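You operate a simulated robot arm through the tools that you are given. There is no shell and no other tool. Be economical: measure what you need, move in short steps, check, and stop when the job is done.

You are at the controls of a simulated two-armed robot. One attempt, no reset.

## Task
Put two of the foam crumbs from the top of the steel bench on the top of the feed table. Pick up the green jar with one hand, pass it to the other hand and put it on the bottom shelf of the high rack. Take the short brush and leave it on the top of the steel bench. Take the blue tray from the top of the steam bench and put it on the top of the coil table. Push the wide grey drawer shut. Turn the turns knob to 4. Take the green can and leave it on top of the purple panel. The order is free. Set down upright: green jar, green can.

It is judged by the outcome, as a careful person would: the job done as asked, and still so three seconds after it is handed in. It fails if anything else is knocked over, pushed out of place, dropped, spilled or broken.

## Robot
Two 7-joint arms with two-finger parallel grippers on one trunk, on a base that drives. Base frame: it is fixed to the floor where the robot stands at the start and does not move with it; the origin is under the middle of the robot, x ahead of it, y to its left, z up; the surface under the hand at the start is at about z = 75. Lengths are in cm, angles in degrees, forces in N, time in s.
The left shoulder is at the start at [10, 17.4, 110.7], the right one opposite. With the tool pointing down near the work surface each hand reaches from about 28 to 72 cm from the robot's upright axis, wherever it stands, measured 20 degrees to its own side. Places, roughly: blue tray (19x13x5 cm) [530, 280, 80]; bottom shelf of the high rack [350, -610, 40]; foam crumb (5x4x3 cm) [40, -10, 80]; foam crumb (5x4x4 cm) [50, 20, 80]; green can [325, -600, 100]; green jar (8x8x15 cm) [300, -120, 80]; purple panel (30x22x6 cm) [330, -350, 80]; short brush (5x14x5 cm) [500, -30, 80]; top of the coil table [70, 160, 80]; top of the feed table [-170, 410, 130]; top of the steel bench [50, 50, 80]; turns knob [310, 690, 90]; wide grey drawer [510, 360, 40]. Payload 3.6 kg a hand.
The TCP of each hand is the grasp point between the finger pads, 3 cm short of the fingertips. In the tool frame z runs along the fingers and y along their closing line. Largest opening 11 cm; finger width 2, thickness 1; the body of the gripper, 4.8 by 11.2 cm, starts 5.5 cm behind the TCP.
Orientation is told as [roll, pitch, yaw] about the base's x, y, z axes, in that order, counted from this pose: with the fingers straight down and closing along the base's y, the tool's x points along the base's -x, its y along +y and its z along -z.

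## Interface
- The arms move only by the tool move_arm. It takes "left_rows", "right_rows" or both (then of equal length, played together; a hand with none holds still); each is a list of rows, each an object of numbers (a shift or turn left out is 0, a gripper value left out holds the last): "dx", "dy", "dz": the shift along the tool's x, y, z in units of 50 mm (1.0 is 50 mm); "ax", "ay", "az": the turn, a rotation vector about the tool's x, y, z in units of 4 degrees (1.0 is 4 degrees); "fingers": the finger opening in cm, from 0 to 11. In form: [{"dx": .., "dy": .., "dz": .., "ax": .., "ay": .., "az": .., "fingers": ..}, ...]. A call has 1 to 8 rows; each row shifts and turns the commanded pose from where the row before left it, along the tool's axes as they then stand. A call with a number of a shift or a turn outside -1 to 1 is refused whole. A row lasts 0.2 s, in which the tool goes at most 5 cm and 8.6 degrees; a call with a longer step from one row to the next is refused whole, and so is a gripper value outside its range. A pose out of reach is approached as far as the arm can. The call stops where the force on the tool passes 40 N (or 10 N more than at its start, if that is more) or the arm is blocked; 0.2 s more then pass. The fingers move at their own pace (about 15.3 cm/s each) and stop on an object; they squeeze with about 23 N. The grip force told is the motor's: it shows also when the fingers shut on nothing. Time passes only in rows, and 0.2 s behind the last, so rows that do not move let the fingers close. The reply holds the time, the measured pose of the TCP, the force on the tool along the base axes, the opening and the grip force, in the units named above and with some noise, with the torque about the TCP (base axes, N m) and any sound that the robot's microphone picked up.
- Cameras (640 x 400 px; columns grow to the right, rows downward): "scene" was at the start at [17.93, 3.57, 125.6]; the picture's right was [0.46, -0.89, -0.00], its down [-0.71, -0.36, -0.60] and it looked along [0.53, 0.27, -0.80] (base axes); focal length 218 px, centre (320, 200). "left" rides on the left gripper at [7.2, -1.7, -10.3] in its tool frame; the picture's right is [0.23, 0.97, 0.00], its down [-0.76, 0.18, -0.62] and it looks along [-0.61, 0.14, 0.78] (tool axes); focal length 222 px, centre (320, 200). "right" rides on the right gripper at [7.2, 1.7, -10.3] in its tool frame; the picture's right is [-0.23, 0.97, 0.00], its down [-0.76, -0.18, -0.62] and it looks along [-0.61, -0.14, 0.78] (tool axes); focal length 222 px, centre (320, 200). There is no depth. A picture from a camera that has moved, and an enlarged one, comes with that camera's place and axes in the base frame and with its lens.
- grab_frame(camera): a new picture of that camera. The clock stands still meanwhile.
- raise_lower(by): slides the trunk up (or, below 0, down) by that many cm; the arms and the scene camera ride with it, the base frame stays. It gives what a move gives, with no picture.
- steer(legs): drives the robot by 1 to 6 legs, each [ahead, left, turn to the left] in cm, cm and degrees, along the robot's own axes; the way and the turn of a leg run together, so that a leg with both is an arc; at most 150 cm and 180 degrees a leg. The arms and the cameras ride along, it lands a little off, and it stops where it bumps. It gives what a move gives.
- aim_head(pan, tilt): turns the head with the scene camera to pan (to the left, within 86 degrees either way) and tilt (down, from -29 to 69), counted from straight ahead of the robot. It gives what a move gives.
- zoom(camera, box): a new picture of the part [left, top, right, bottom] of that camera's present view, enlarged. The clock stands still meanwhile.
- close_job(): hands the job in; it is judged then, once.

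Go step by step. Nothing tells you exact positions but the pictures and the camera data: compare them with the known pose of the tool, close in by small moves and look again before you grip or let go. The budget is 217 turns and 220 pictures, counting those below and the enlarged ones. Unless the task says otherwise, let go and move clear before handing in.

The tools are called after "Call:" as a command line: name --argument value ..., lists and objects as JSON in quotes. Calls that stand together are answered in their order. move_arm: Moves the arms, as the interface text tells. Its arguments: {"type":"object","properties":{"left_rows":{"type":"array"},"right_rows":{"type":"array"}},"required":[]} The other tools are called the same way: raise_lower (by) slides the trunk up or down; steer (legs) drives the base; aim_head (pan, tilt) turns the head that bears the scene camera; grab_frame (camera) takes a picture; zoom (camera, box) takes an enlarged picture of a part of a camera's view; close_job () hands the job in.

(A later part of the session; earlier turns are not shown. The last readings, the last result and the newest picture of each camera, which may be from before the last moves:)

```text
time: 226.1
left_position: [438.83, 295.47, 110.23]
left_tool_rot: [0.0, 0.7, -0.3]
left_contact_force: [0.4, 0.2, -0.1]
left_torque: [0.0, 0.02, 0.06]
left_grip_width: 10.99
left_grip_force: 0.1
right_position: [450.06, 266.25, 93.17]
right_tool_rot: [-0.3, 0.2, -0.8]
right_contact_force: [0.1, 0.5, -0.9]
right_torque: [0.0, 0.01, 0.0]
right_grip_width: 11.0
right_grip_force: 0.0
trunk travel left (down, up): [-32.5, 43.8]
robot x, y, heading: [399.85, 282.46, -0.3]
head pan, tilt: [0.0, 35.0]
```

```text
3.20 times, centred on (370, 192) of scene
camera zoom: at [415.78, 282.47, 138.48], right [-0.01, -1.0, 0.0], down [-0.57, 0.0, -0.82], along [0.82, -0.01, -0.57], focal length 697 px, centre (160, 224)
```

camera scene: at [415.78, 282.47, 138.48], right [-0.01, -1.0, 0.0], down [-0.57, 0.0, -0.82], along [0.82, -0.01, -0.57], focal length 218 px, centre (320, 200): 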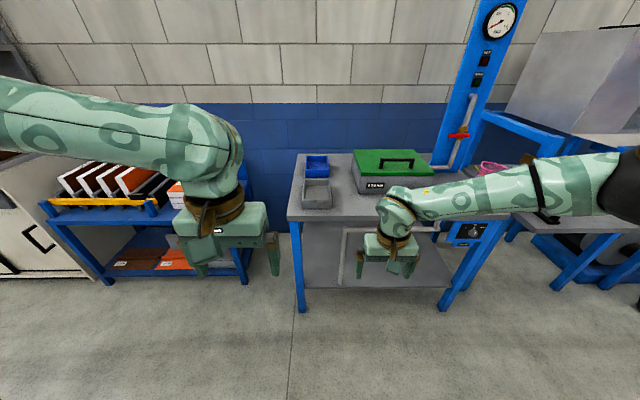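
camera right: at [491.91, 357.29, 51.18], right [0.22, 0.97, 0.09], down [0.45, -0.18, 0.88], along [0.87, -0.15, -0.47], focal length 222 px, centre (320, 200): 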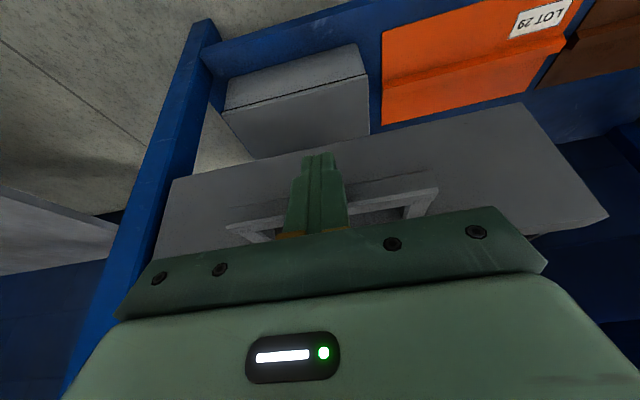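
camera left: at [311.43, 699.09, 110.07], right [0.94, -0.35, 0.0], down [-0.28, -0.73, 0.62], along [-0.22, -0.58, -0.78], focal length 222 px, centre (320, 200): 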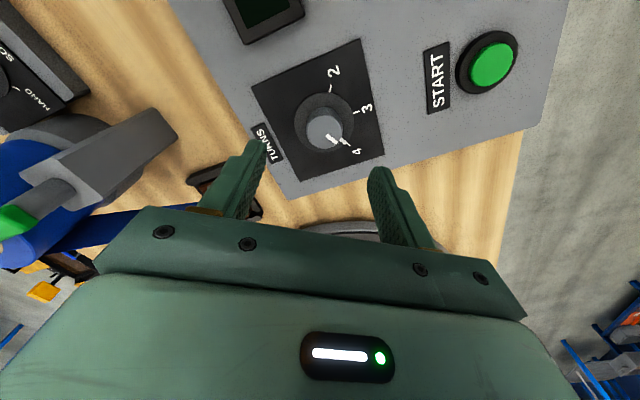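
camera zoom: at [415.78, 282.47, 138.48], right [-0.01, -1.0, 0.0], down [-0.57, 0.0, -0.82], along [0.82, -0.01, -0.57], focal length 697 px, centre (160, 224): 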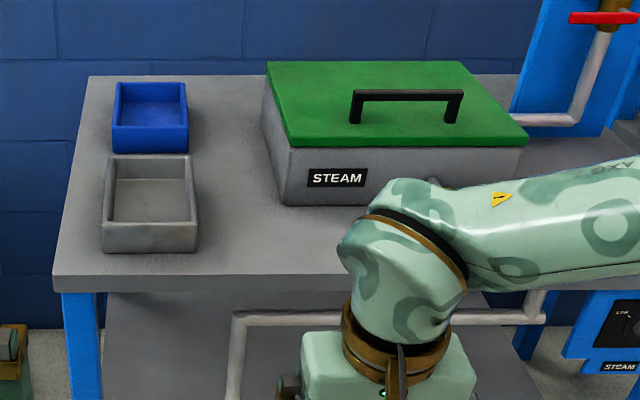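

The blue tray lies at x≈531–551, y≈276–290, behind a gray tray, with the steam box to the right. I'll grip both long side walls with two hands. First I'll lift the hands clear and bring them over the tray's width, then drive in.

Call:
move_arm --right_rows '[{"dz": -0.9, "dy": 0.55, "fingers": 5}, {"dz": -0.9, "dy": 0.55}, {"dz": -0.9, "dy": 0.55}]' --left_rows '[{"dy": -0.35, "fingers": 5}, {"dy": -0.35}, {"dy": -0.3}]'

Call:
steer --legs '[[62, 0, 0]]'

Call:
aim_head --pan 0 --tilt 40

Call:
grab_frame --camera "scene"

```text
refused: row 1 steps farther than a row can; nothing moved
```

```text
time: 229.0
left_position: [492.19, 294.92, 110.25]
left_tool_rot: [0.2, 0.7, -0.5]
left_contact_force: [-0.7, 0.1, 0.2]
left_torque: [-0.01, -0.07, -0.01]
left_grip_width: 10.99
left_grip_force: 0.1
right_position: [502.6, 265.76, 93.02]
right_tool_rot: [-0.4, 1.6, -1.9]
right_contact_force: [-3.5, -2.4, -4.4]
right_torque: [0.16, 0.22, -0.32]
right_grip_width: 11.0
right_grip_force: 0.0
trunk travel left (down, up): [-32.5, 43.8]
robot x, y, heading: [453.61, 281.72, -0.3]
head pan, tilt: [0.0, 35.0]
stopped in leg 1: the force on the tool passed its limit at 74 N (the readings are from after the stop); the commanded pose is now the measured one
```

```text
time: 229.6
left_position: [492.24, 295.03, 110.22]
left_tool_rot: [0.1, 0.7, -0.5]
left_contact_force: [0.1, 0.1, -0.4]
left_torque: [-0.01, 0.0, 0.02]
left_grip_width: 10.96
left_grip_force: 0.1
right_position: [502.62, 265.9, 93.05]
right_tool_rot: [-0.4, 1.8, -1.9]
right_contact_force: [-6.9, 0.7, -1.5]
right_torque: [0.15, 0.09, -0.37]
right_grip_width: 10.95
right_grip_force: 0.0
trunk travel left (down, up): [-32.5, 43.8]
robot x, y, heading: [453.84, 282.12, -0.5]
head pan, tilt: [0.0, 40.0]
```

```text
128 pictures are left
camera scene: at [468.8, 282.06, 137.73], right [-0.01, -1.0, 0.0], down [-0.64, 0.01, -0.77], along [0.77, -0.01, -0.64], focal length 218 px, centre (320, 200)
```

scene: 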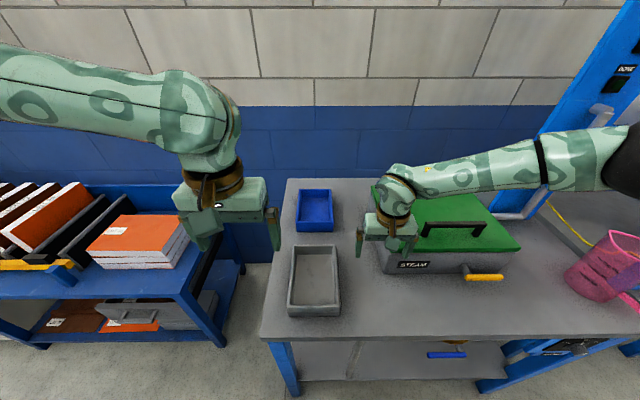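

The refused move let the right finger bump the steam box. I'll back off at once and check that the box hasn't shifted.

Call:
steer --legs '[[-8, 0, 0]]'

Call:
zoom --camera "scene" --box '[240, 150, 560, 370]'

```text
time: 230.7
left_position: [484.13, 295.07, 110.27]
left_tool_rot: [0.1, 0.7, -0.4]
left_contact_force: [-1.0, 0.1, 0.2]
left_torque: [0.0, -0.06, -0.01]
left_grip_width: 10.99
left_grip_force: 0.0
right_position: [494.61, 265.85, 93.21]
right_tool_rot: [-0.4, 1.5, -1.9]
right_contact_force: [-0.3, -0.4, 0.6]
right_torque: [0.02, -0.03, 0.03]
right_grip_width: 10.99
right_grip_force: 0.1
trunk travel left (down, up): [-32.5, 43.8]
robot x, y, heading: [445.54, 282.01, -0.4]
head pan, tilt: [0.0, 40.0]
```

```text
1.82 times, centred on (400, 260) of scene
camera zoom: at [460.68, 282.12, 137.75], right [-0.01, -1.0, 0.0], down [-0.64, 0.0, -0.77], along [0.77, -0.01, -0.64], focal length 396 px, centre (174, 91)
```

zoom: 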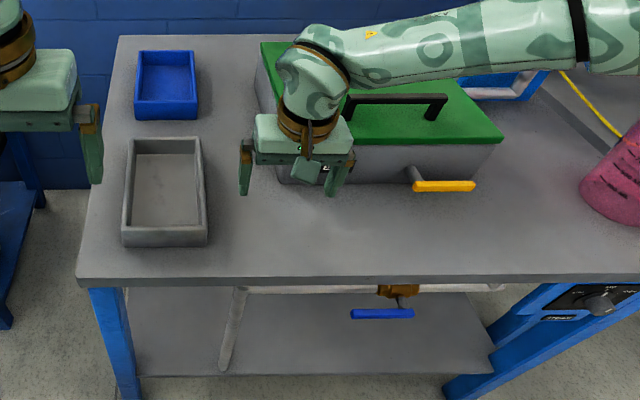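

The box is unmoved, still 18 cm from the front edge. Now I'll lift and narrow the hands in legal steps before going on.

Call:
move_arm --right_rows '[{"dz": -0.8, "dy": 0.2, "fingers": 5}, {"dz": -0.8, "dy": 0.5}, {"dz": -0.8, "dy": 0.5}, {"dz": -0.6, "dy": 0.5}]' --left_rows '[{"dy": -0.3, "fingers": 5}, {"dy": -0.3}, {"dy": -0.3}, {}]'

```text
time: 231.7
left_position: [484.18, 290.57, 110.21]
left_tool_rot: [0.0, 0.6, -0.4]
left_contact_force: [0.2, 0.4, -0.8]
left_torque: [-0.01, -0.01, -0.01]
left_grip_width: 4.98
left_grip_force: 0.0
right_position: [495.46, 274.35, 108.27]
right_tool_rot: [-0.5, 1.6, -1.9]
right_contact_force: [-0.4, 0.5, -0.2]
right_torque: [-0.01, -0.02, 0.01]
right_grip_width: 5.02
right_grip_force: 0.0
trunk travel left (down, up): [-32.5, 43.8]
robot x, y, heading: [445.41, 281.88, -0.6]
head pan, tilt: [0.0, 40.0]
```

Call:
steer --legs '[[16, 0, 0.5]]'

Call:
raise_lower --by -8

Call:
aim_head --pan 0 --tilt 50

Call:
grab_frame --camera "scene"

```text
time: 233.1
left_position: [500.32, 290.68, 110.15]
left_tool_rot: [0.1, 0.9, 0.0]
left_contact_force: [1.1, 0.3, -0.4]
left_torque: [0.03, 0.04, 0.0]
left_grip_width: 5.03
left_grip_force: 0.0
right_position: [511.64, 274.52, 108.07]
right_tool_rot: [-0.3, 1.8, -1.5]
right_contact_force: [0.9, -0.3, 0.0]
right_torque: [0.01, 0.03, 0.04]
right_grip_width: 5.01
right_grip_force: 0.0
trunk travel left (down, up): [-32.5, 43.8]
robot x, y, heading: [461.61, 281.82, -0.0]
head pan, tilt: [0.0, 40.0]
```

```text
time: 234.3
left_position: [499.94, 290.71, 102.3]
left_tool_rot: [0.0, 0.7, -0.1]
left_contact_force: [0.2, 1.0, 0.9]
left_torque: [0.0, 0.0, -0.02]
left_grip_width: 5.01
left_grip_force: 0.1
right_position: [511.44, 274.66, 100.24]
right_tool_rot: [-0.3, 1.5, -1.5]
right_contact_force: [-0.8, -0.8, 0.4]
right_torque: [0.0, -0.01, -0.02]
right_grip_width: 5.01
right_grip_force: 0.0
trunk travel left (down, up): [-24.5, 51.8]
robot x, y, heading: [461.75, 282.09, 0.1]
head pan, tilt: [0.0, 40.0]
```

```text
time: 235.0
left_position: [500.04, 290.71, 102.16]
left_tool_rot: [0.1, 0.7, 0.0]
left_contact_force: [0.7, -0.1, -0.1]
left_torque: [-0.01, 0.04, 0.01]
left_grip_width: 4.99
left_grip_force: 0.1
right_position: [511.56, 274.43, 100.11]
right_tool_rot: [-0.4, 1.7, -1.5]
right_contact_force: [0.1, 0.3, 0.3]
right_torque: [0.03, -0.02, -0.02]
right_grip_width: 5.0
right_grip_force: 0.0
trunk travel left (down, up): [-24.5, 51.8]
robot x, y, heading: [461.41, 282.21, -0.3]
head pan, tilt: [0.0, 50.0]
```

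```text
126 pictures are left
camera scene: at [479.49, 282.17, 128.11], right [0.0, -1.0, 0.0], down [-0.77, 0.0, -0.64], along [0.64, 0.0, -0.77], focal length 218 px, centre (320, 200)
```

scene: 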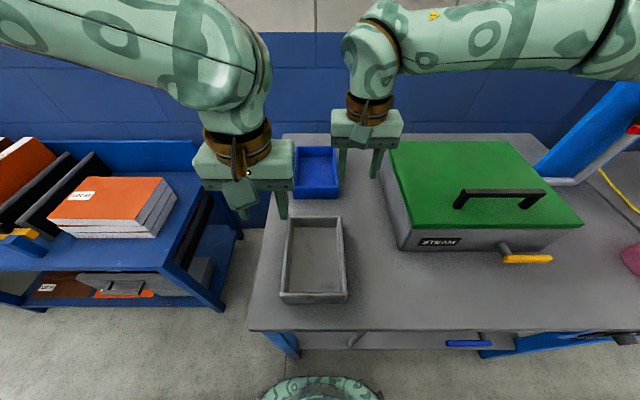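

The tray measures x 524.6–544, y 276.7–289.5, rim z≈80. I'll bring both hands to hover above the side walls at x≈532.

Call:
move_arm --left_rows '[{"ay": -1, "dx": -0.4}, {"ay": -1, "dx": -0.4}, {"dx": -0.7, "dy": -0.05, "dz": 0.45}, {"dx": -0.7, "dy": -0.05, "dz": 0.45}, {"dx": -0.7, "dy": -0.05, "dz": 0.45}, {"dx": -0.7, "dy": -0.05, "dz": 0.45}, {"dx": -0.7, "dy": -0.05, "dz": 0.45}, {"dx": -0.7, "dy": -0.05, "dz": 0.45}]' --right_rows '[{"ay": -0.8, "az": -0.13}, {"ay": -0.8, "az": -0.13}, {"ay": -0.8, "az": -0.13}, {"dx": -0.6, "dy": 0.096, "dz": 0.4}, {"dx": -0.6, "dy": 0.096, "dz": 0.4}, {"dx": -0.6, "dy": 0.096, "dz": 0.4}, {"dx": -0.6, "dy": 0.096, "dz": 0.4}, {"dx": -0.6, "dy": 0.096, "dz": 0.4}]'

Call:
grab_frame --camera "scene"

Call:
grab_frame --camera "left"

Call:
grab_frame --camera "right"

```text
time: 236.8
left_position: [526.83, 289.21, 91.46]
left_tool_rot: [0.3, -7.1, -0.2]
left_contact_force: [0.3, 0.0, 0.2]
left_torque: [0.03, 0.06, 0.04]
left_grip_width: 5.01
left_grip_force: 0.0
right_position: [527.76, 277.0, 92.14]
right_tool_rot: [-0.6, -7.9, 0.2]
right_contact_force: [-0.7, -1.0, -0.2]
right_torque: [-0.02, 0.02, -0.01]
right_grip_width: 5.03
right_grip_force: 0.0
trunk travel left (down, up): [-24.5, 51.8]
robot x, y, heading: [461.62, 282.21, 0.2]
head pan, tilt: [0.0, 50.0]
```

```text
125 pictures are left
camera scene: at [479.65, 282.18, 128.07], right [0.0, -1.0, 0.0], down [-0.77, 0.0, -0.64], along [0.64, 0.0, -0.77], focal length 218 px, centre (320, 200)
```

scene: 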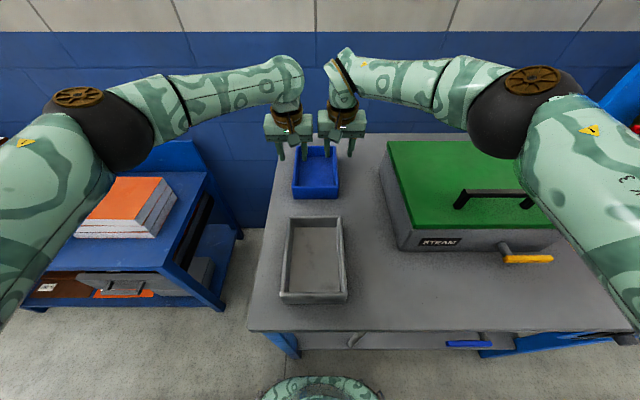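

```text
124 pictures are left
camera left: at [518.44, 287.57, 101.07], right [-0.22, 0.97, -0.03], down [0.68, 0.17, 0.71], along [0.7, 0.14, -0.7], focal length 222 px, centre (320, 200)
```

left: 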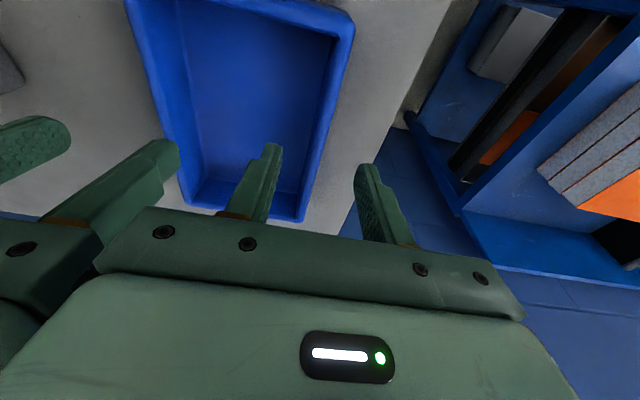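

```text
123 pictures are left
camera right: at [519.13, 278.79, 101.3], right [0.22, 0.97, 0.02], down [0.67, -0.17, 0.72], along [0.71, -0.15, -0.69], focal length 222 px, centre (320, 200)
```

right: 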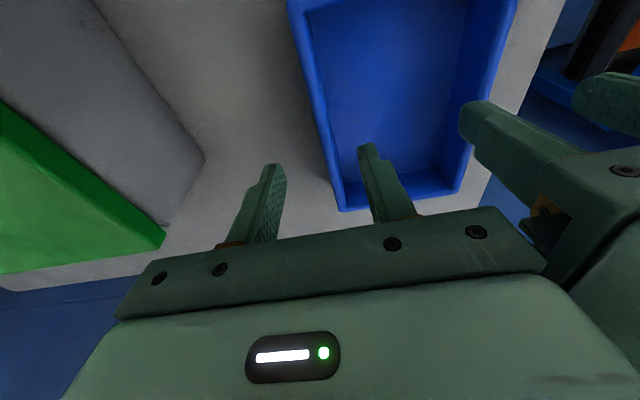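

Call:
move_arm --left_rows '[{"dx": -0.185, "dy": 0.04, "dz": 0.62}, {"dx": -0.185, "dy": 0.04, "dz": 0.62}, {"dx": -0.185, "dy": 0.02, "dz": 0.62}]' --right_rows '[{"dx": -0.128, "dz": 0.64}, {"dx": -0.128, "dz": 0.64}, {"dx": -0.128, "dz": 0.64}]'

Call:
grab_frame --camera "left"

Call:
grab_frame --camera "right"

```text
time: 237.6
left_position: [530.18, 289.67, 84.08]
left_tool_rot: [-0.3, -7.9, -0.2]
left_contact_force: [-5.5, -0.7, 17.0]
left_torque: [-0.48, 0.34, -0.22]
left_grip_width: 5.05
left_grip_force: 0.7
left hand out of reach, approached as far as the arm can: row 3
right_position: [529.4, 276.62, 84.29]
right_tool_rot: [-0.5, -7.9, 0.3]
right_contact_force: [0.0, -0.5, -0.8]
right_torque: [-0.04, 0.01, -0.01]
right_grip_width: 4.99
right_grip_force: 0.1
right hand out of reach, approached as far as the arm can: row 3
trunk travel left (down, up): [-24.5, 51.8]
robot x, y, heading: [461.63, 281.63, 0.0]
head pan, tilt: [0.0, 50.0]
stopped in row 3 (left hand): the force on the tool passed its limit at 47 N (the readings are from after the stop); the commanded pose is now the measured one
```

```text
122 pictures are left
camera left: at [521.67, 288.06, 93.52], right [-0.22, 0.97, -0.04], down [0.67, 0.18, 0.72], along [0.71, 0.13, -0.69], focal length 222 px, centre (320, 200)
```

left: 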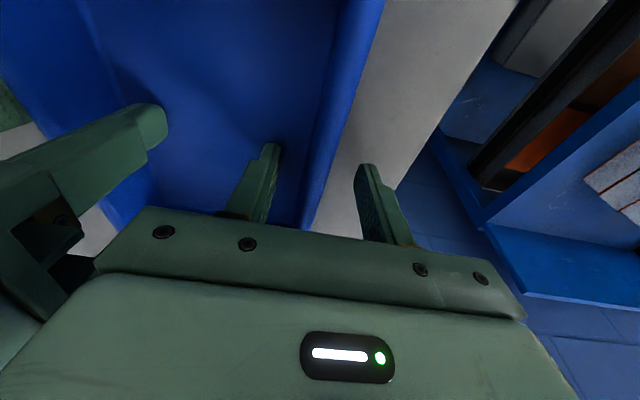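

```text
121 pictures are left
camera right: at [520.7, 278.55, 93.4], right [0.22, 0.97, 0.02], down [0.67, -0.17, 0.73], along [0.71, -0.15, -0.69], focal length 222 px, centre (320, 200)
```

right: 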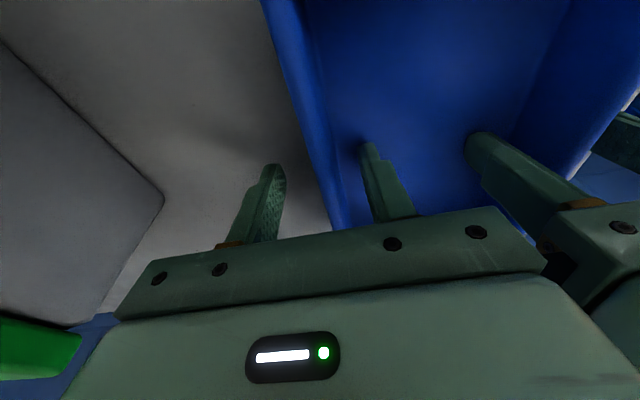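

The left fingertip touched down at z≈81, so this bench is about z 80 and the fingers are already deep astride the walls. I'll ease up a hair and close both.

Call:
move_arm --left_rows '[{"dz": -0.1}, {"fingers": 0.3}, {}, {}]' --right_rows '[{"dz": -0.05}, {"fingers": 0.3}, {}, {}]'

Call:
grab_frame --camera "left"

Call:
grab_frame --camera "right"

```text
time: 238.6
left_position: [530.07, 289.47, 84.17]
left_tool_rot: [-0.5, -7.8, -0.2]
left_contact_force: [-1.9, -26.7, -6.8]
left_torque: [0.14, -0.24, 0.12]
left_grip_width: 1.61
left_grip_force: 13.2
right_position: [529.33, 276.91, 84.33]
right_tool_rot: [-0.3, -7.9, 0.4]
right_contact_force: [0.9, 25.6, 2.7]
right_torque: [0.59, 0.14, -0.11]
right_grip_width: 1.61
right_grip_force: 13.4
trunk travel left (down, up): [-24.5, 51.8]
robot x, y, heading: [461.08, 282.08, 0.1]
head pan, tilt: [0.0, 50.0]
```

```text
120 pictures are left
camera left: at [521.61, 287.91, 93.68], right [-0.22, 0.97, -0.04], down [0.67, 0.18, 0.72], along [0.71, 0.13, -0.69], focal length 222 px, centre (320, 200)
```

left: 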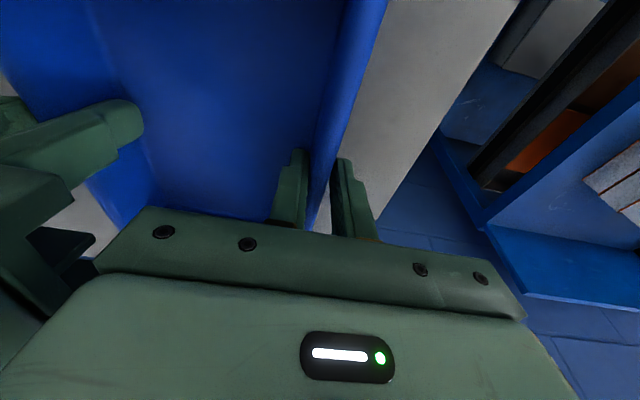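

```text
119 pictures are left
camera right: at [520.71, 278.68, 93.61], right [0.22, 0.98, 0.03], down [0.67, -0.17, 0.72], along [0.71, -0.14, -0.69], focal length 222 px, centre (320, 200)
```

right: 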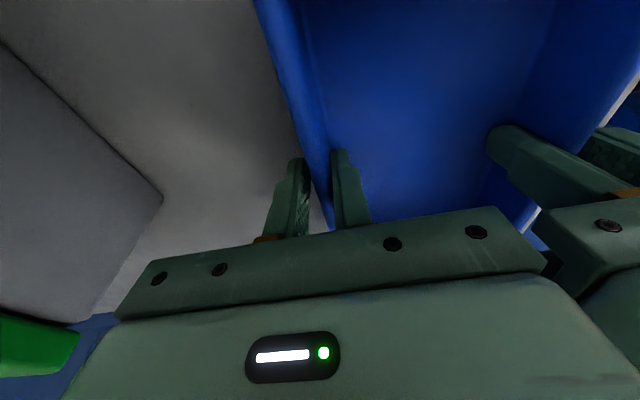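

Both walls are gripped, with some opposing side force. I'll relax it by 2–3 mm each and lift straight up together.

Call:
move_arm --left_rows '[{"dy": -0.05}, {}, {"dx": -0.07, "dz": -0.495}, {"dx": -0.07, "dz": -0.495}, {"dx": -0.07, "dz": -0.495}]' --right_rows '[{"dy": 0.05}, {}, {"dx": -0.07, "dz": -0.495}, {"dx": -0.07, "dz": -0.495}, {"dx": -0.07, "dz": -0.495}]'

Call:
grab_frame --camera "scene"

```text
time: 239.8
left_position: [530.31, 289.58, 91.92]
left_tool_rot: [-0.4, -7.8, -0.1]
left_contact_force: [-3.2, -23.9, -7.8]
left_torque: [0.16, 0.18, -0.11]
left_grip_width: 1.48
left_grip_force: 12.0
right_position: [529.48, 277.03, 91.99]
right_tool_rot: [-0.5, -8.0, 0.3]
right_contact_force: [3.1, 23.9, 4.5]
right_torque: [0.65, -0.3, -0.12]
right_grip_width: 1.49
right_grip_force: 11.7
trunk travel left (down, up): [-24.5, 51.8]
robot x, y, heading: [461.68, 282.13, -0.1]
head pan, tilt: [0.0, 50.0]
```

```text
118 pictures are left
camera scene: at [479.46, 282.21, 128.11], right [0.0, -1.0, 0.0], down [-0.77, 0.0, -0.64], along [0.64, 0.0, -0.77], focal length 218 px, centre (320, 200)
```

scene: 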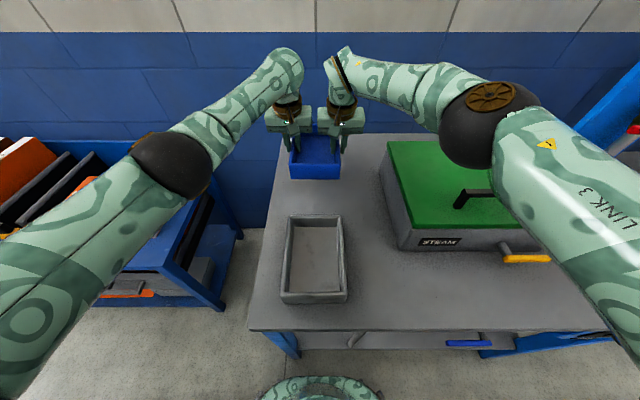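

The tray is up. I'll relax the remaining side force a little more.

Call:
move_arm --left_rows '[{"dy": -0.06}, {}]' --right_rows '[{"dy": 0.06}, {}]'

Call:
zoom --camera "scene" --box '[260, 80, 380, 200]'

```text
time: 240.4
left_position: [530.37, 289.26, 91.88]
left_tool_rot: [-0.2, -7.8, -0.1]
left_contact_force: [-1.6, -14.9, -7.1]
left_torque: [0.11, 0.03, -0.02]
left_grip_width: 1.01
left_grip_force: 7.6
right_position: [529.45, 277.19, 91.92]
right_tool_rot: [-0.5, -7.9, 0.3]
right_contact_force: [1.4, 16.0, 3.6]
right_torque: [0.47, -0.07, 0.0]
right_grip_width: 1.04
right_grip_force: 7.5
trunk travel left (down, up): [-24.5, 51.8]
robot x, y, heading: [461.4, 282.07, -0.0]
head pan, tilt: [0.0, 50.0]
```

```text
3.33 times, centred on (320, 140) of scene
camera zoom: at [479.56, 282.19, 128.09], right [0.0, -1.0, 0.0], down [-0.77, 0.0, -0.64], along [0.64, 0.0, -0.77], focal length 726 px, centre (320, 400)
```

zoom: 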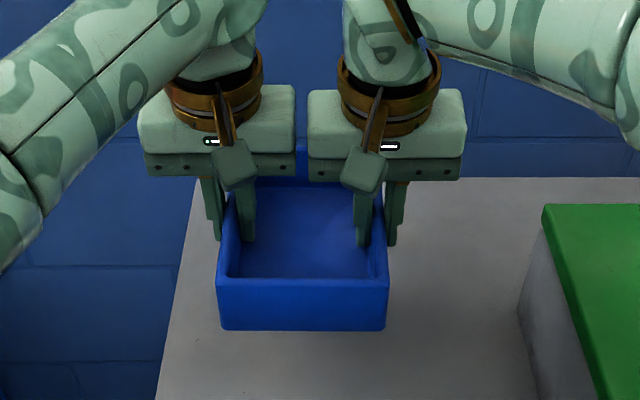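

Call:
move_arm --left_rows '[{"dy": -0.06}, {"dy": -0.03}, {}]' --right_rows '[{"dy": 0.06}, {"dy": 0.03}, {}]'

```text
time: 241.2
left_position: [530.47, 289.15, 91.71]
left_tool_rot: [0.3, -7.8, 0.1]
left_contact_force: [3.1, 33.2, 0.4]
left_torque: [-0.27, -0.66, -0.08]
left_grip_width: 1.0
left_grip_force: 23.4
right_position: [529.5, 277.34, 91.99]
right_tool_rot: [-0.8, -8.0, -0.1]
right_contact_force: [-2.0, -32.4, 0.3]
right_torque: [0.25, 0.64, 0.13]
right_grip_width: 1.02
right_grip_force: 23.4
trunk travel left (down, up): [-24.5, 51.8]
robot x, y, heading: [461.45, 281.85, 0.2]
head pan, tilt: [0.0, 50.0]
```

Call:
move_arm --left_rows '[{"dy": 0.05}, {}]' --right_rows '[{"dy": -0.05}, {}]'

```text
time: 241.8
left_position: [530.28, 289.32, 91.7]
left_tool_rot: [-0.1, -7.8, 0.0]
left_contact_force: [2.7, 34.4, -0.4]
left_torque: [-0.12, 0.37, 0.07]
left_grip_width: 0.95
left_grip_force: 22.9
right_position: [529.55, 277.32, 92.05]
right_tool_rot: [-0.7, -8.1, 0.1]
right_contact_force: [-3.3, -34.7, -0.3]
right_torque: [0.12, -0.4, 0.04]
right_grip_width: 1.0
right_grip_force: 22.6
trunk travel left (down, up): [-24.5, 51.8]
robot x, y, heading: [461.36, 281.77, 0.1]
head pan, tilt: [0.0, 50.0]
```

Call:
move_arm --left_rows '[{"dy": 0.06}, {}]' --right_rows '[{"dy": -0.06}, {}]'

```text
time: 242.4
left_position: [530.22, 289.33, 91.73]
left_tool_rot: [-0.3, -7.8, -0.1]
left_contact_force: [4.4, 19.4, -6.4]
left_torque: [0.46, 0.25, 0.43]
left_grip_width: 1.01
left_grip_force: 22.8
right_position: [529.42, 277.21, 92.08]
right_tool_rot: [-0.4, -7.9, 0.2]
right_contact_force: [-5.1, -18.9, 5.5]
right_torque: [0.3, -0.32, -0.02]
right_grip_width: 1.0
right_grip_force: 23.1
trunk travel left (down, up): [-24.5, 51.8]
robot x, y, heading: [461.47, 281.8, -0.1]
head pan, tilt: [0.0, 50.0]
```

Firm grip on both sides. Now I'll raise and draw the tray towards me with both hands together.

Call:
move_arm --left_rows '[{"dx": 0.5, "dz": -0.4}, {"dx": 0.5, "dz": -0.4}, {"dx": 0.5, "dz": -0.31}, {"dx": 0.5, "dz": -0.31}, {"dx": 0.5, "dz": -0.31}, {"dx": 0.5, "dz": -0.31}, {"dx": 0.5, "dz": -0.2}]' --right_rows '[{"dx": 0.5, "dz": -0.4}, {"dx": 0.5, "dz": -0.4}, {"dx": 0.5, "dz": -0.31}, {"dx": 0.5, "dz": -0.31}, {"dx": 0.5, "dz": -0.31}, {"dx": 0.5, "dz": -0.31}, {"dx": 0.5, "dz": -0.2}]'

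Call:
grab_frame --camera "scene"

```text
time: 244.0
left_position: [511.04, 289.39, 100.63]
left_tool_rot: [-0.5, -7.8, -0.2]
left_contact_force: [1.0, -28.3, -11.0]
left_torque: [0.4, -0.59, 0.32]
left_grip_width: 1.02
left_grip_force: 22.8
right_position: [510.5, 277.37, 100.64]
right_tool_rot: [-0.2, -8.1, 0.3]
right_contact_force: [-1.8, 28.4, 8.2]
right_torque: [0.82, 0.48, 0.03]
right_grip_width: 0.99
right_grip_force: 22.7
trunk travel left (down, up): [-24.5, 51.8]
robot x, y, heading: [461.41, 282.08, 0.1]
head pan, tilt: [0.0, 50.0]
```

```text
116 pictures are left
camera scene: at [479.41, 282.18, 128.12], right [0.0, -1.0, 0.0], down [-0.77, 0.0, -0.64], along [0.64, 0.0, -0.77], focal length 218 px, centre (320, 200)
```

scene: 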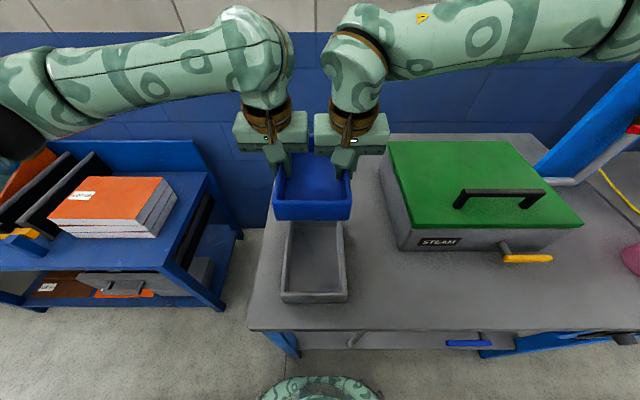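

Tray held level. Back away and turn round to look toward the coil table.

Call:
steer --legs '[[-65, 0, 0], [0, 0, -120]]'

Call:
aim_head --pan -45 --tilt 15

Call:
grab_frame --camera "scene"

Call:
aim_head --pan 0 --tilt 15

Call:
grab_frame --camera "scene"

```text
time: 245.2
left_position: [506.87, 289.47, 100.51]
left_tool_rot: [-0.6, -7.7, -0.1]
left_contact_force: [0.0, -1.9, -1.4]
left_torque: [0.33, -0.01, 0.29]
left_grip_width: 0.97
left_grip_force: 23.0
right_position: [506.09, 277.46, 100.69]
right_tool_rot: [-0.2, -8.0, 0.4]
right_contact_force: [-0.3, 2.0, -1.0]
right_torque: [-0.28, -0.04, -0.27]
right_grip_width: 1.0
right_grip_force: 22.1
trunk travel left (down, up): [-24.5, 51.8]
robot x, y, heading: [457.35, 282.03, 0.3]
head pan, tilt: [0.0, 50.0]
stopped in leg 1: the force on the tool passed its limit at 41 N (the readings are from after the stop); the commanded pose is now the measured one
```

```text
time: 246.3
left_position: [507.21, 289.46, 100.39]
left_tool_rot: [-0.6, -7.6, -0.1]
left_contact_force: [1.6, -3.0, -3.6]
left_torque: [0.35, -0.03, 0.38]
left_grip_width: 0.97
left_grip_force: 22.9
right_position: [506.53, 277.35, 100.61]
right_tool_rot: [-0.2, -8.1, 0.5]
right_contact_force: [-1.9, 1.8, 0.9]
right_torque: [-0.12, 0.04, -0.2]
right_grip_width: 0.98
right_grip_force: 22.7
trunk travel left (down, up): [-24.5, 51.8]
robot x, y, heading: [457.0, 281.87, -0.0]
head pan, tilt: [-45.0, 15.0]
```

```text
115 pictures are left
camera scene: at [474.34, 275.61, 133.47], right [-0.71, -0.71, 0.0], down [-0.18, 0.18, -0.97], along [0.68, -0.68, -0.26], focal length 218 px, centre (320, 200)
```

scene: 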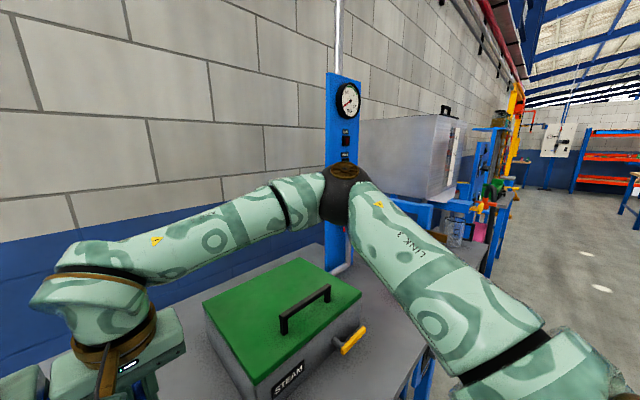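

```text
time: 247.4
left_position: [507.16, 289.48, 100.42]
left_tool_rot: [-0.5, -7.8, -0.1]
left_contact_force: [1.1, -2.0, -4.4]
left_torque: [0.41, 0.01, 0.36]
left_grip_width: 0.99
left_grip_force: 23.0
right_position: [506.42, 277.37, 100.58]
right_tool_rot: [-0.2, -8.2, 0.5]
right_contact_force: [-1.0, 2.4, 1.5]
right_torque: [-0.11, 0.01, -0.21]
right_grip_width: 0.99
right_grip_force: 23.0
trunk travel left (down, up): [-24.5, 51.8]
robot x, y, heading: [457.32, 281.74, 0.0]
head pan, tilt: [0.0, 15.0]
```

```text
114 pictures are left
camera scene: at [477.05, 282.2, 133.47], right [0.0, -1.0, 0.0], down [-0.26, 0.0, -0.97], along [0.97, 0.0, -0.26], focal length 218 px, centre (320, 200)
```

scene: 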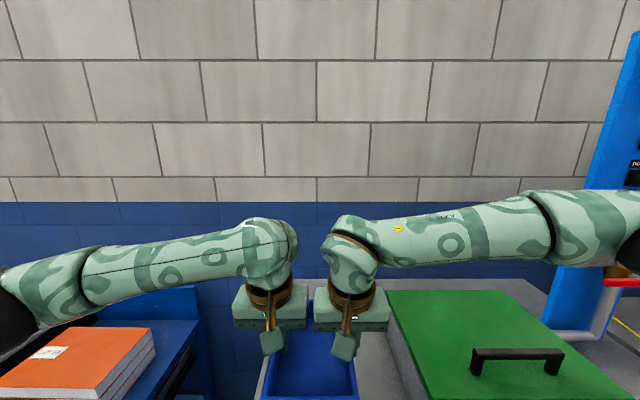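

The internal side force is now gone, since the command was reset to the measured pose. Continue backing away.

Call:
steer --legs '[[-60, 0, 0]]'

Call:
steer --legs '[[0, 0, -120]]'

Call:
aim_head --pan -45 --tilt 12

Call:
grab_frame --camera "scene"

```text
time: 250.8
left_position: [447.31, 289.3, 100.52]
left_tool_rot: [-0.4, -7.8, -0.3]
left_contact_force: [1.4, -2.9, -3.2]
left_torque: [0.35, -0.04, 0.36]
left_grip_width: 0.96
left_grip_force: 22.8
right_position: [446.5, 277.32, 100.66]
right_tool_rot: [-0.1, -8.2, 0.5]
right_contact_force: [-0.9, 3.6, 0.6]
right_torque: [-0.11, -0.04, -0.26]
right_grip_width: 0.98
right_grip_force: 22.7
trunk travel left (down, up): [-24.5, 51.8]
robot x, y, heading: [397.71, 281.77, 0.0]
head pan, tilt: [0.0, 15.0]
```

```text
time: 256.1
left_position: [379.51, 235.02, 100.41]
left_tool_rot: [-0.5, -7.6, -119.7]
left_contact_force: [-3.6, 0.5, -3.9]
left_torque: [-0.2, -0.3, 0.33]
left_grip_width: 1.01
left_grip_force: 22.6
right_position: [369.33, 241.59, 100.59]
right_tool_rot: [-0.3, -8.0, -119.1]
right_contact_force: [2.7, -0.2, 0.4]
right_torque: [0.06, 0.11, -0.25]
right_grip_width: 0.96
right_grip_force: 23.1
trunk travel left (down, up): [-24.5, 51.8]
robot x, y, heading: [397.5, 281.82, -119.5]
head pan, tilt: [0.0, 15.0]
```

```text
time: 257.3
left_position: [379.41, 235.03, 100.41]
left_tool_rot: [-0.5, -7.7, -119.7]
left_contact_force: [-2.3, 0.2, -2.3]
left_torque: [-0.13, -0.25, 0.35]
left_grip_width: 0.97
left_grip_force: 22.9
right_position: [369.41, 241.46, 100.55]
right_tool_rot: [-0.2, -8.0, -119.1]
right_contact_force: [2.9, -1.1, -0.2]
right_torque: [0.1, 0.18, -0.26]
right_grip_width: 0.98
right_grip_force: 22.6
trunk travel left (down, up): [-24.5, 51.8]
robot x, y, heading: [397.36, 281.78, -119.5]
head pan, tilt: [-45.0, 12.0]
```

```text
113 pictures are left
camera scene: at [383.36, 270.58, 133.96], right [-0.27, 0.96, 0.0], down [0.2, 0.06, -0.98], along [-0.94, -0.26, -0.21], focal length 218 px, centre (320, 200)
```

scene: 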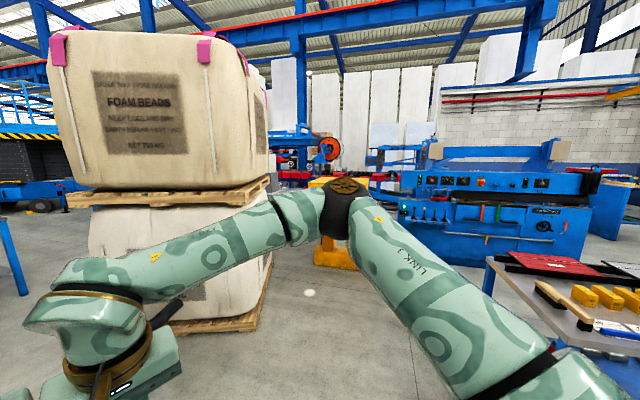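

Call:
steer --legs '[[0, 0, -60], [110, 25, 0]]'

Call:
raise_lower --by 10

Call:
aim_head --pan 12 --tilt 18

Call:
grab_frame --camera "scene"

```text
time: 265.6
left_position: [238.36, 248.14, 100.47]
left_tool_rot: [-0.5, -7.7, -180.0]
left_contact_force: [-0.6, 2.0, -3.7]
left_torque: [-0.35, 0.01, 0.35]
left_grip_width: 0.98
left_grip_force: 22.8
right_position: [239.1, 260.19, 100.65]
right_tool_rot: [-0.3, -8.1, -179.4]
right_contact_force: [0.8, -2.6, -0.2]
right_torque: [0.19, -0.02, -0.23]
right_grip_width: 0.98
right_grip_force: 22.9
trunk travel left (down, up): [-24.5, 51.8]
robot x, y, heading: [288.05, 255.71, -179.7]
head pan, tilt: [-45.0, 12.0]
```

```text
time: 266.9
left_position: [238.38, 248.33, 110.24]
left_tool_rot: [-0.5, -7.7, -180.1]
left_contact_force: [-1.5, 1.7, -1.9]
left_torque: [-0.32, 0.1, 0.35]
left_grip_width: 0.99
left_grip_force: 22.9
right_position: [238.99, 260.25, 110.42]
right_tool_rot: [-0.3, -8.0, -179.5]
right_contact_force: [0.8, -2.8, -0.2]
right_torque: [0.2, -0.15, -0.21]
right_grip_width: 0.98
right_grip_force: 22.9
trunk travel left (down, up): [-34.5, 41.8]
robot x, y, heading: [288.34, 256.0, -179.7]
head pan, tilt: [-45.0, 12.0]
```

```text
time: 268.2
left_position: [238.43, 248.35, 110.44]
left_tool_rot: [-0.4, -7.7, -180.0]
left_contact_force: [-0.5, 2.4, -1.4]
left_torque: [-0.32, 0.14, 0.35]
left_grip_width: 0.98
left_grip_force: 23.2
right_position: [239.17, 260.3, 110.62]
right_tool_rot: [-0.2, -7.9, -179.4]
right_contact_force: [0.7, -2.5, -1.0]
right_torque: [0.22, -0.12, -0.25]
right_grip_width: 0.98
right_grip_force: 23.0
trunk travel left (down, up): [-34.5, 41.8]
robot x, y, heading: [288.11, 255.96, -179.6]
head pan, tilt: [12.0, 18.0]
```

```text
112 pictures are left
camera scene: at [272.82, 254.03, 143.21], right [-0.21, 0.98, 0.0], down [0.3, 0.07, -0.95], along [-0.93, -0.2, -0.31], focal length 218 px, centre (320, 200)
```

scene: 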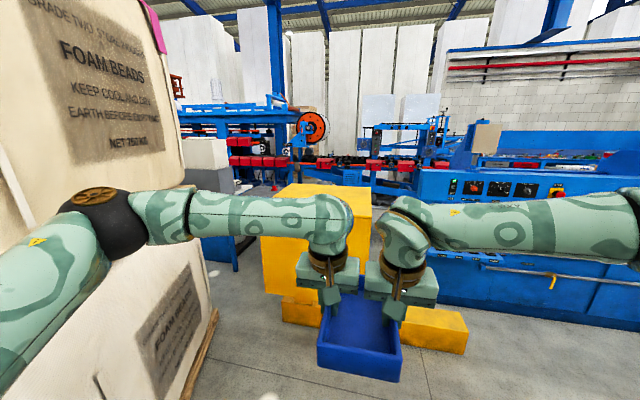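

From this side the coil table is screened by pallets and a yellow machine. It should be open from the aisle where I started. I'll look south for the loop around.

Call:
aim_head --pan 86 --tilt 10

Call:
grab_frame --camera "scene"

```text
time: 269.7
left_position: [238.41, 248.29, 110.39]
left_tool_rot: [-0.5, -7.8, -179.9]
left_contact_force: [-1.4, 1.4, -2.9]
left_torque: [-0.31, -0.07, 0.39]
left_grip_width: 0.98
left_grip_force: 22.8
right_position: [239.17, 260.23, 110.61]
right_tool_rot: [-0.2, -8.0, -179.5]
right_contact_force: [0.9, -2.0, -1.0]
right_torque: [0.24, 0.08, -0.19]
right_grip_width: 0.96
right_grip_force: 22.8
trunk travel left (down, up): [-34.5, 41.8]
robot x, y, heading: [288.3, 256.12, -180.0]
head pan, tilt: [85.9, 10.0]
```

```text
111 pictures are left
camera scene: at [281.3, 246.72, 144.52], right [-1.0, 0.07, 0.0], down [0.01, 0.17, -0.98], along [-0.07, -0.98, -0.17], focal length 218 px, centre (320, 200)
```

scene: 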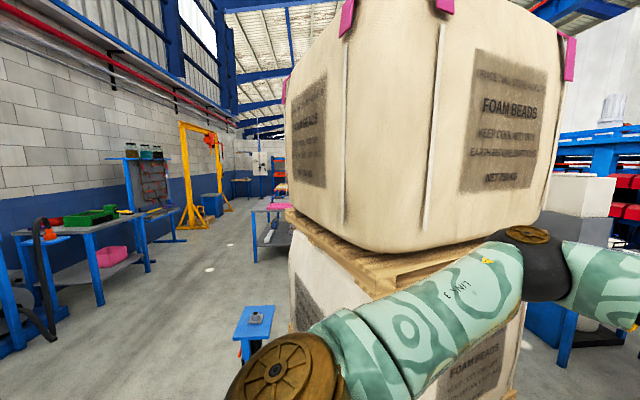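

A pallet stack blocks direct south; I'll go back east to x≈385 and then drive south down the open floor.

Call:
steer --legs '[[-97, 0, 0], [0, 0, 90], [120, 0, 0]]'

Call:
aim_head --pan -30 --tilt 15

Call:
grab_frame --camera "scene"

```text
time: 284.1
left_position: [397.09, 88.68, 110.42]
left_tool_rot: [-0.6, -7.7, -88.1]
left_contact_force: [-2.1, -1.3, -1.6]
left_torque: [0.02, -0.27, 0.36]
left_grip_width: 0.97
left_grip_force: 22.5
right_position: [385.01, 88.93, 110.53]
right_tool_rot: [-0.2, -7.9, -87.5]
right_contact_force: [2.6, 1.3, -1.1]
right_torque: [-0.01, 0.24, -0.27]
right_grip_width: 1.01
right_grip_force: 23.4
trunk travel left (down, up): [-34.5, 41.8]
robot x, y, heading: [387.4, 138.58, -87.7]
head pan, tilt: [85.9, 10.0]
```

```text
time: 286.1
left_position: [397.08, 88.66, 110.35]
left_tool_rot: [-0.6, -7.7, -88.0]
left_contact_force: [-2.1, -0.3, -2.2]
left_torque: [-0.09, -0.33, 0.36]
left_grip_width: 0.98
left_grip_force: 23.3
right_position: [384.99, 89.03, 110.62]
right_tool_rot: [-0.1, -8.0, -87.4]
right_contact_force: [1.5, 0.2, -0.8]
right_torque: [0.06, 0.25, -0.29]
right_grip_width: 0.98
right_grip_force: 22.7
trunk travel left (down, up): [-34.5, 41.8]
robot x, y, heading: [388.0, 138.31, -87.9]
head pan, tilt: [-30.0, 15.0]
```

```text
110 pictures are left
camera scene: at [383.68, 123.94, 143.7], right [-0.88, 0.47, 0.0], down [0.12, 0.23, -0.97], along [-0.45, -0.85, -0.26], focal length 218 px, centre (320, 200)
```

scene: 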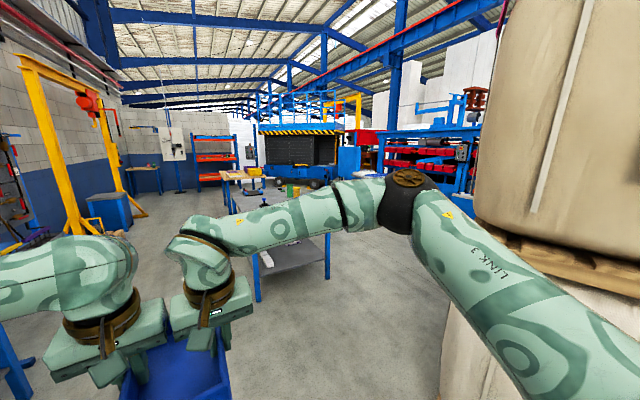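

Call:
steer --legs '[[126, 0, 0], [0, 0, -92], [120, 0, 0]]'

Call:
aim_head --pan 20 --tilt 15

Call:
grab_frame --camera "scene"

```text
time: 302.0
left_position: [221.8, 2.0, 110.46]
left_tool_rot: [-0.5, -7.7, -179.4]
left_contact_force: [-0.6, 2.3, -2.3]
left_torque: [-0.28, 0.03, 0.34]
left_grip_width: 0.98
left_grip_force: 23.1
right_position: [222.32, 13.98, 110.64]
right_tool_rot: [-0.2, -8.0, -178.8]
right_contact_force: [0.3, -3.0, -1.9]
right_torque: [0.27, 0.01, -0.25]
right_grip_width: 0.99
right_grip_force: 22.9
trunk travel left (down, up): [-34.5, 41.8]
robot x, y, heading: [271.4, 9.84, -179.3]
head pan, tilt: [-30.0, 15.0]
```

```text
time: 303.2
left_position: [221.89, 1.93, 110.39]
left_tool_rot: [-0.5, -7.7, -179.4]
left_contact_force: [0.1, 1.5, -2.1]
left_torque: [-0.29, 0.09, 0.34]
left_grip_width: 0.98
left_grip_force: 23.3
right_position: [222.61, 14.04, 110.62]
right_tool_rot: [-0.2, -8.0, -178.8]
right_contact_force: [0.2, -1.2, -0.8]
right_torque: [0.23, -0.05, -0.25]
right_grip_width: 1.0
right_grip_force: 23.1
trunk travel left (down, up): [-34.5, 41.8]
robot x, y, heading: [271.87, 10.06, -179.1]
head pan, tilt: [20.0, 15.0]
```

```text
109 pictures are left
camera scene: at [256.61, 6.79, 143.7], right [-0.35, 0.94, 0.0], down [0.24, 0.09, -0.97], along [-0.9, -0.34, -0.26], focal length 218 px, centre (320, 200)
```

scene: 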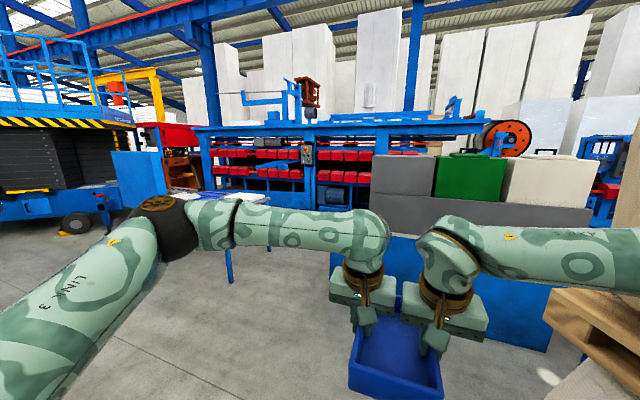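

Call:
steer --legs '[[86, 62, 0], [86, 62, -1], [75, 0, 0]]'

Call:
aim_head --pan -30 --tilt 20

Call:
grab_frame --camera "scene"

```text
time: 317.3
left_position: [-20.49, -124.09, 110.36]
left_tool_rot: [-0.5, -7.8, -179.9]
left_contact_force: [-1.3, 1.7, -2.2]
left_torque: [-0.3, -0.01, 0.34]
left_grip_width: 1.0
left_grip_force: 22.6
right_position: [-19.7, -112.13, 110.75]
right_tool_rot: [-0.2, -8.0, -179.5]
right_contact_force: [0.9, -2.4, -1.8]
right_torque: [0.28, -0.01, -0.26]
right_grip_width: 0.98
right_grip_force: 22.6
trunk travel left (down, up): [-34.5, 41.8]
robot x, y, heading: [29.26, -116.52, -179.8]
head pan, tilt: [20.0, 15.0]
```

```text
time: 318.4
left_position: [-20.34, -124.23, 110.33]
left_tool_rot: [-0.4, -7.7, -180.0]
left_contact_force: [-0.3, 1.5, -1.0]
left_torque: [-0.28, 0.06, 0.38]
left_grip_width: 1.0
left_grip_force: 22.8
right_position: [-19.79, -112.14, 110.66]
right_tool_rot: [-0.2, -7.8, -179.4]
right_contact_force: [0.8, -2.1, -1.8]
right_torque: [0.3, -0.1, -0.3]
right_grip_width: 0.99
right_grip_force: 23.2
trunk travel left (down, up): [-34.5, 41.8]
robot x, y, heading: [29.41, -116.48, -179.7]
head pan, tilt: [-30.0, 20.0]
```

```text
108 pictures are left
camera scene: at [15.02, -111.75, 142.89], right [0.5, 0.87, 0.0], down [0.3, -0.17, -0.94], along [-0.82, 0.47, -0.34], focal length 218 px, centre (320, 200)
```

scene: 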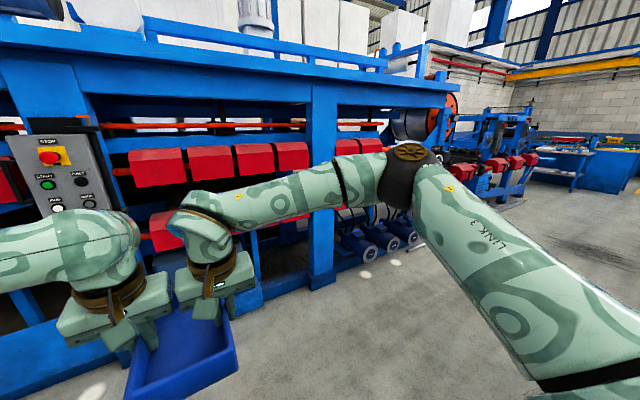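

Call:
steer --legs '[[68, 0, 0], [0, 0, -90], [145, 0, 0], [80, 0, 0]]'

Call:
aim_head --pan -40 --tilt 25

Call:
grab_frame --camera "scene"

```text
time: 336.8
left_position: [-38.9, 160.69, 110.42]
left_tool_rot: [-0.5, -7.7, 88.2]
left_contact_force: [1.7, 0.6, -0.6]
left_torque: [0.0, 0.28, 0.34]
left_grip_width: 0.98
left_grip_force: 23.2
right_position: [-26.75, 159.59, 110.69]
right_tool_rot: [-0.2, -8.0, 88.7]
right_contact_force: [-2.4, 0.4, -1.7]
right_torque: [-0.04, -0.31, -0.29]
right_grip_width: 1.02
right_grip_force: 23.3
trunk travel left (down, up): [-34.5, 41.8]
robot x, y, heading: [-32.82, 110.55, 88.4]
head pan, tilt: [-30.0, 20.0]
```

```text
time: 337.6
left_position: [-38.8, 160.65, 110.58]
left_tool_rot: [-0.5, -7.8, 88.2]
left_contact_force: [1.0, 0.9, -0.8]
left_torque: [-0.01, 0.26, 0.33]
left_grip_width: 0.99
left_grip_force: 22.7
right_position: [-26.83, 159.61, 110.59]
right_tool_rot: [-0.2, -8.0, 88.7]
right_contact_force: [-1.7, -0.3, -0.8]
right_torque: [0.03, -0.26, -0.27]
right_grip_width: 0.99
right_grip_force: 23.5
trunk travel left (down, up): [-34.5, 41.8]
robot x, y, heading: [-32.62, 110.48, 88.5]
head pan, tilt: [-40.0, 25.0]
```

```text
107 pictures are left
camera scene: at [-26.64, 123.94, 142.08], right [0.75, -0.66, 0.0], down [-0.28, -0.32, -0.91], along [0.6, 0.68, -0.42], focal length 218 px, centre (320, 200)
```

scene: 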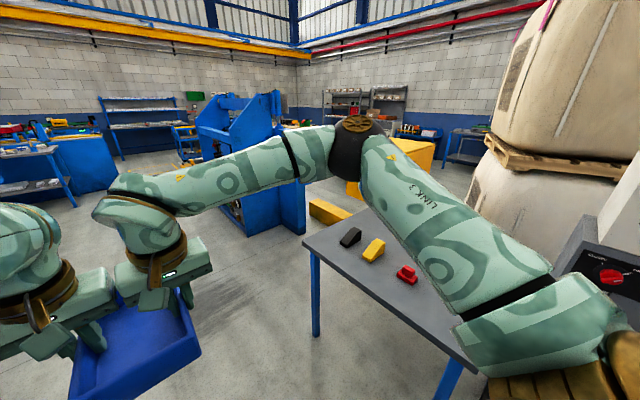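

The coil table top spans about x 29+, y 126–205, with three small wedges near x≈48 at y≈152, 171 and 186. I'll face it and look for free space.

Call:
steer --legs '[[35, 10, 0], [0, 0, -88]]'

Call:
aim_head --pan 0 --tilt 35

Call:
grab_frame --camera "scene"

```text
time: 343.6
left_position: [8.2, 153.36, 110.36]
left_tool_rot: [-0.5, -7.6, 0.5]
left_contact_force: [0.3, -1.9, -1.5]
left_torque: [0.27, -0.04, 0.36]
left_grip_width: 0.99
left_grip_force: 23.0
right_position: [7.58, 141.28, 110.62]
right_tool_rot: [-0.2, -8.0, 0.9]
right_contact_force: [-0.8, 2.3, -1.7]
right_torque: [-0.28, 0.06, -0.31]
right_grip_width: 0.99
right_grip_force: 22.8
trunk travel left (down, up): [-34.5, 41.8]
robot x, y, heading: [-41.72, 145.79, 0.4]
head pan, tilt: [-40.0, 25.0]
```

```text
time: 344.7
left_position: [8.25, 153.39, 110.45]
left_tool_rot: [-0.6, -7.7, 0.5]
left_contact_force: [-0.6, -1.4, -0.9]
left_torque: [0.28, -0.01, 0.32]
left_grip_width: 1.0
left_grip_force: 23.1
right_position: [7.57, 141.49, 110.54]
right_tool_rot: [-0.2, -8.1, 0.8]
right_contact_force: [0.0, 2.6, -0.8]
right_torque: [-0.26, 0.06, -0.3]
right_grip_width: 0.99
right_grip_force: 22.3
trunk travel left (down, up): [-34.5, 41.8]
robot x, y, heading: [-41.68, 145.39, 0.2]
head pan, tilt: [0.0, 35.0]
```

```text
106 pictures are left
camera scene: at [-26.57, 145.88, 140.5], right [0.01, -1.0, 0.0], down [-0.57, 0.0, -0.82], along [0.82, 0.01, -0.57], focal length 218 px, centre (320, 200)
```

scene: 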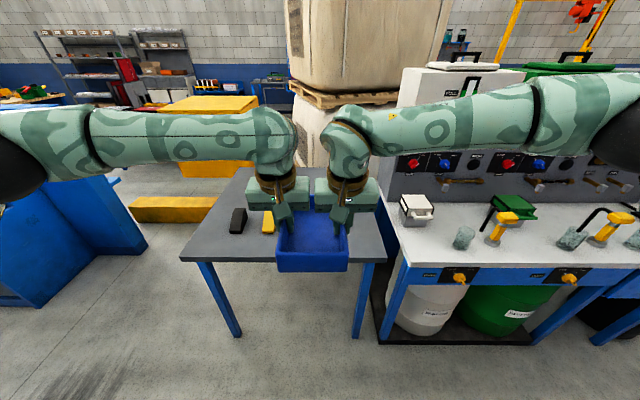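

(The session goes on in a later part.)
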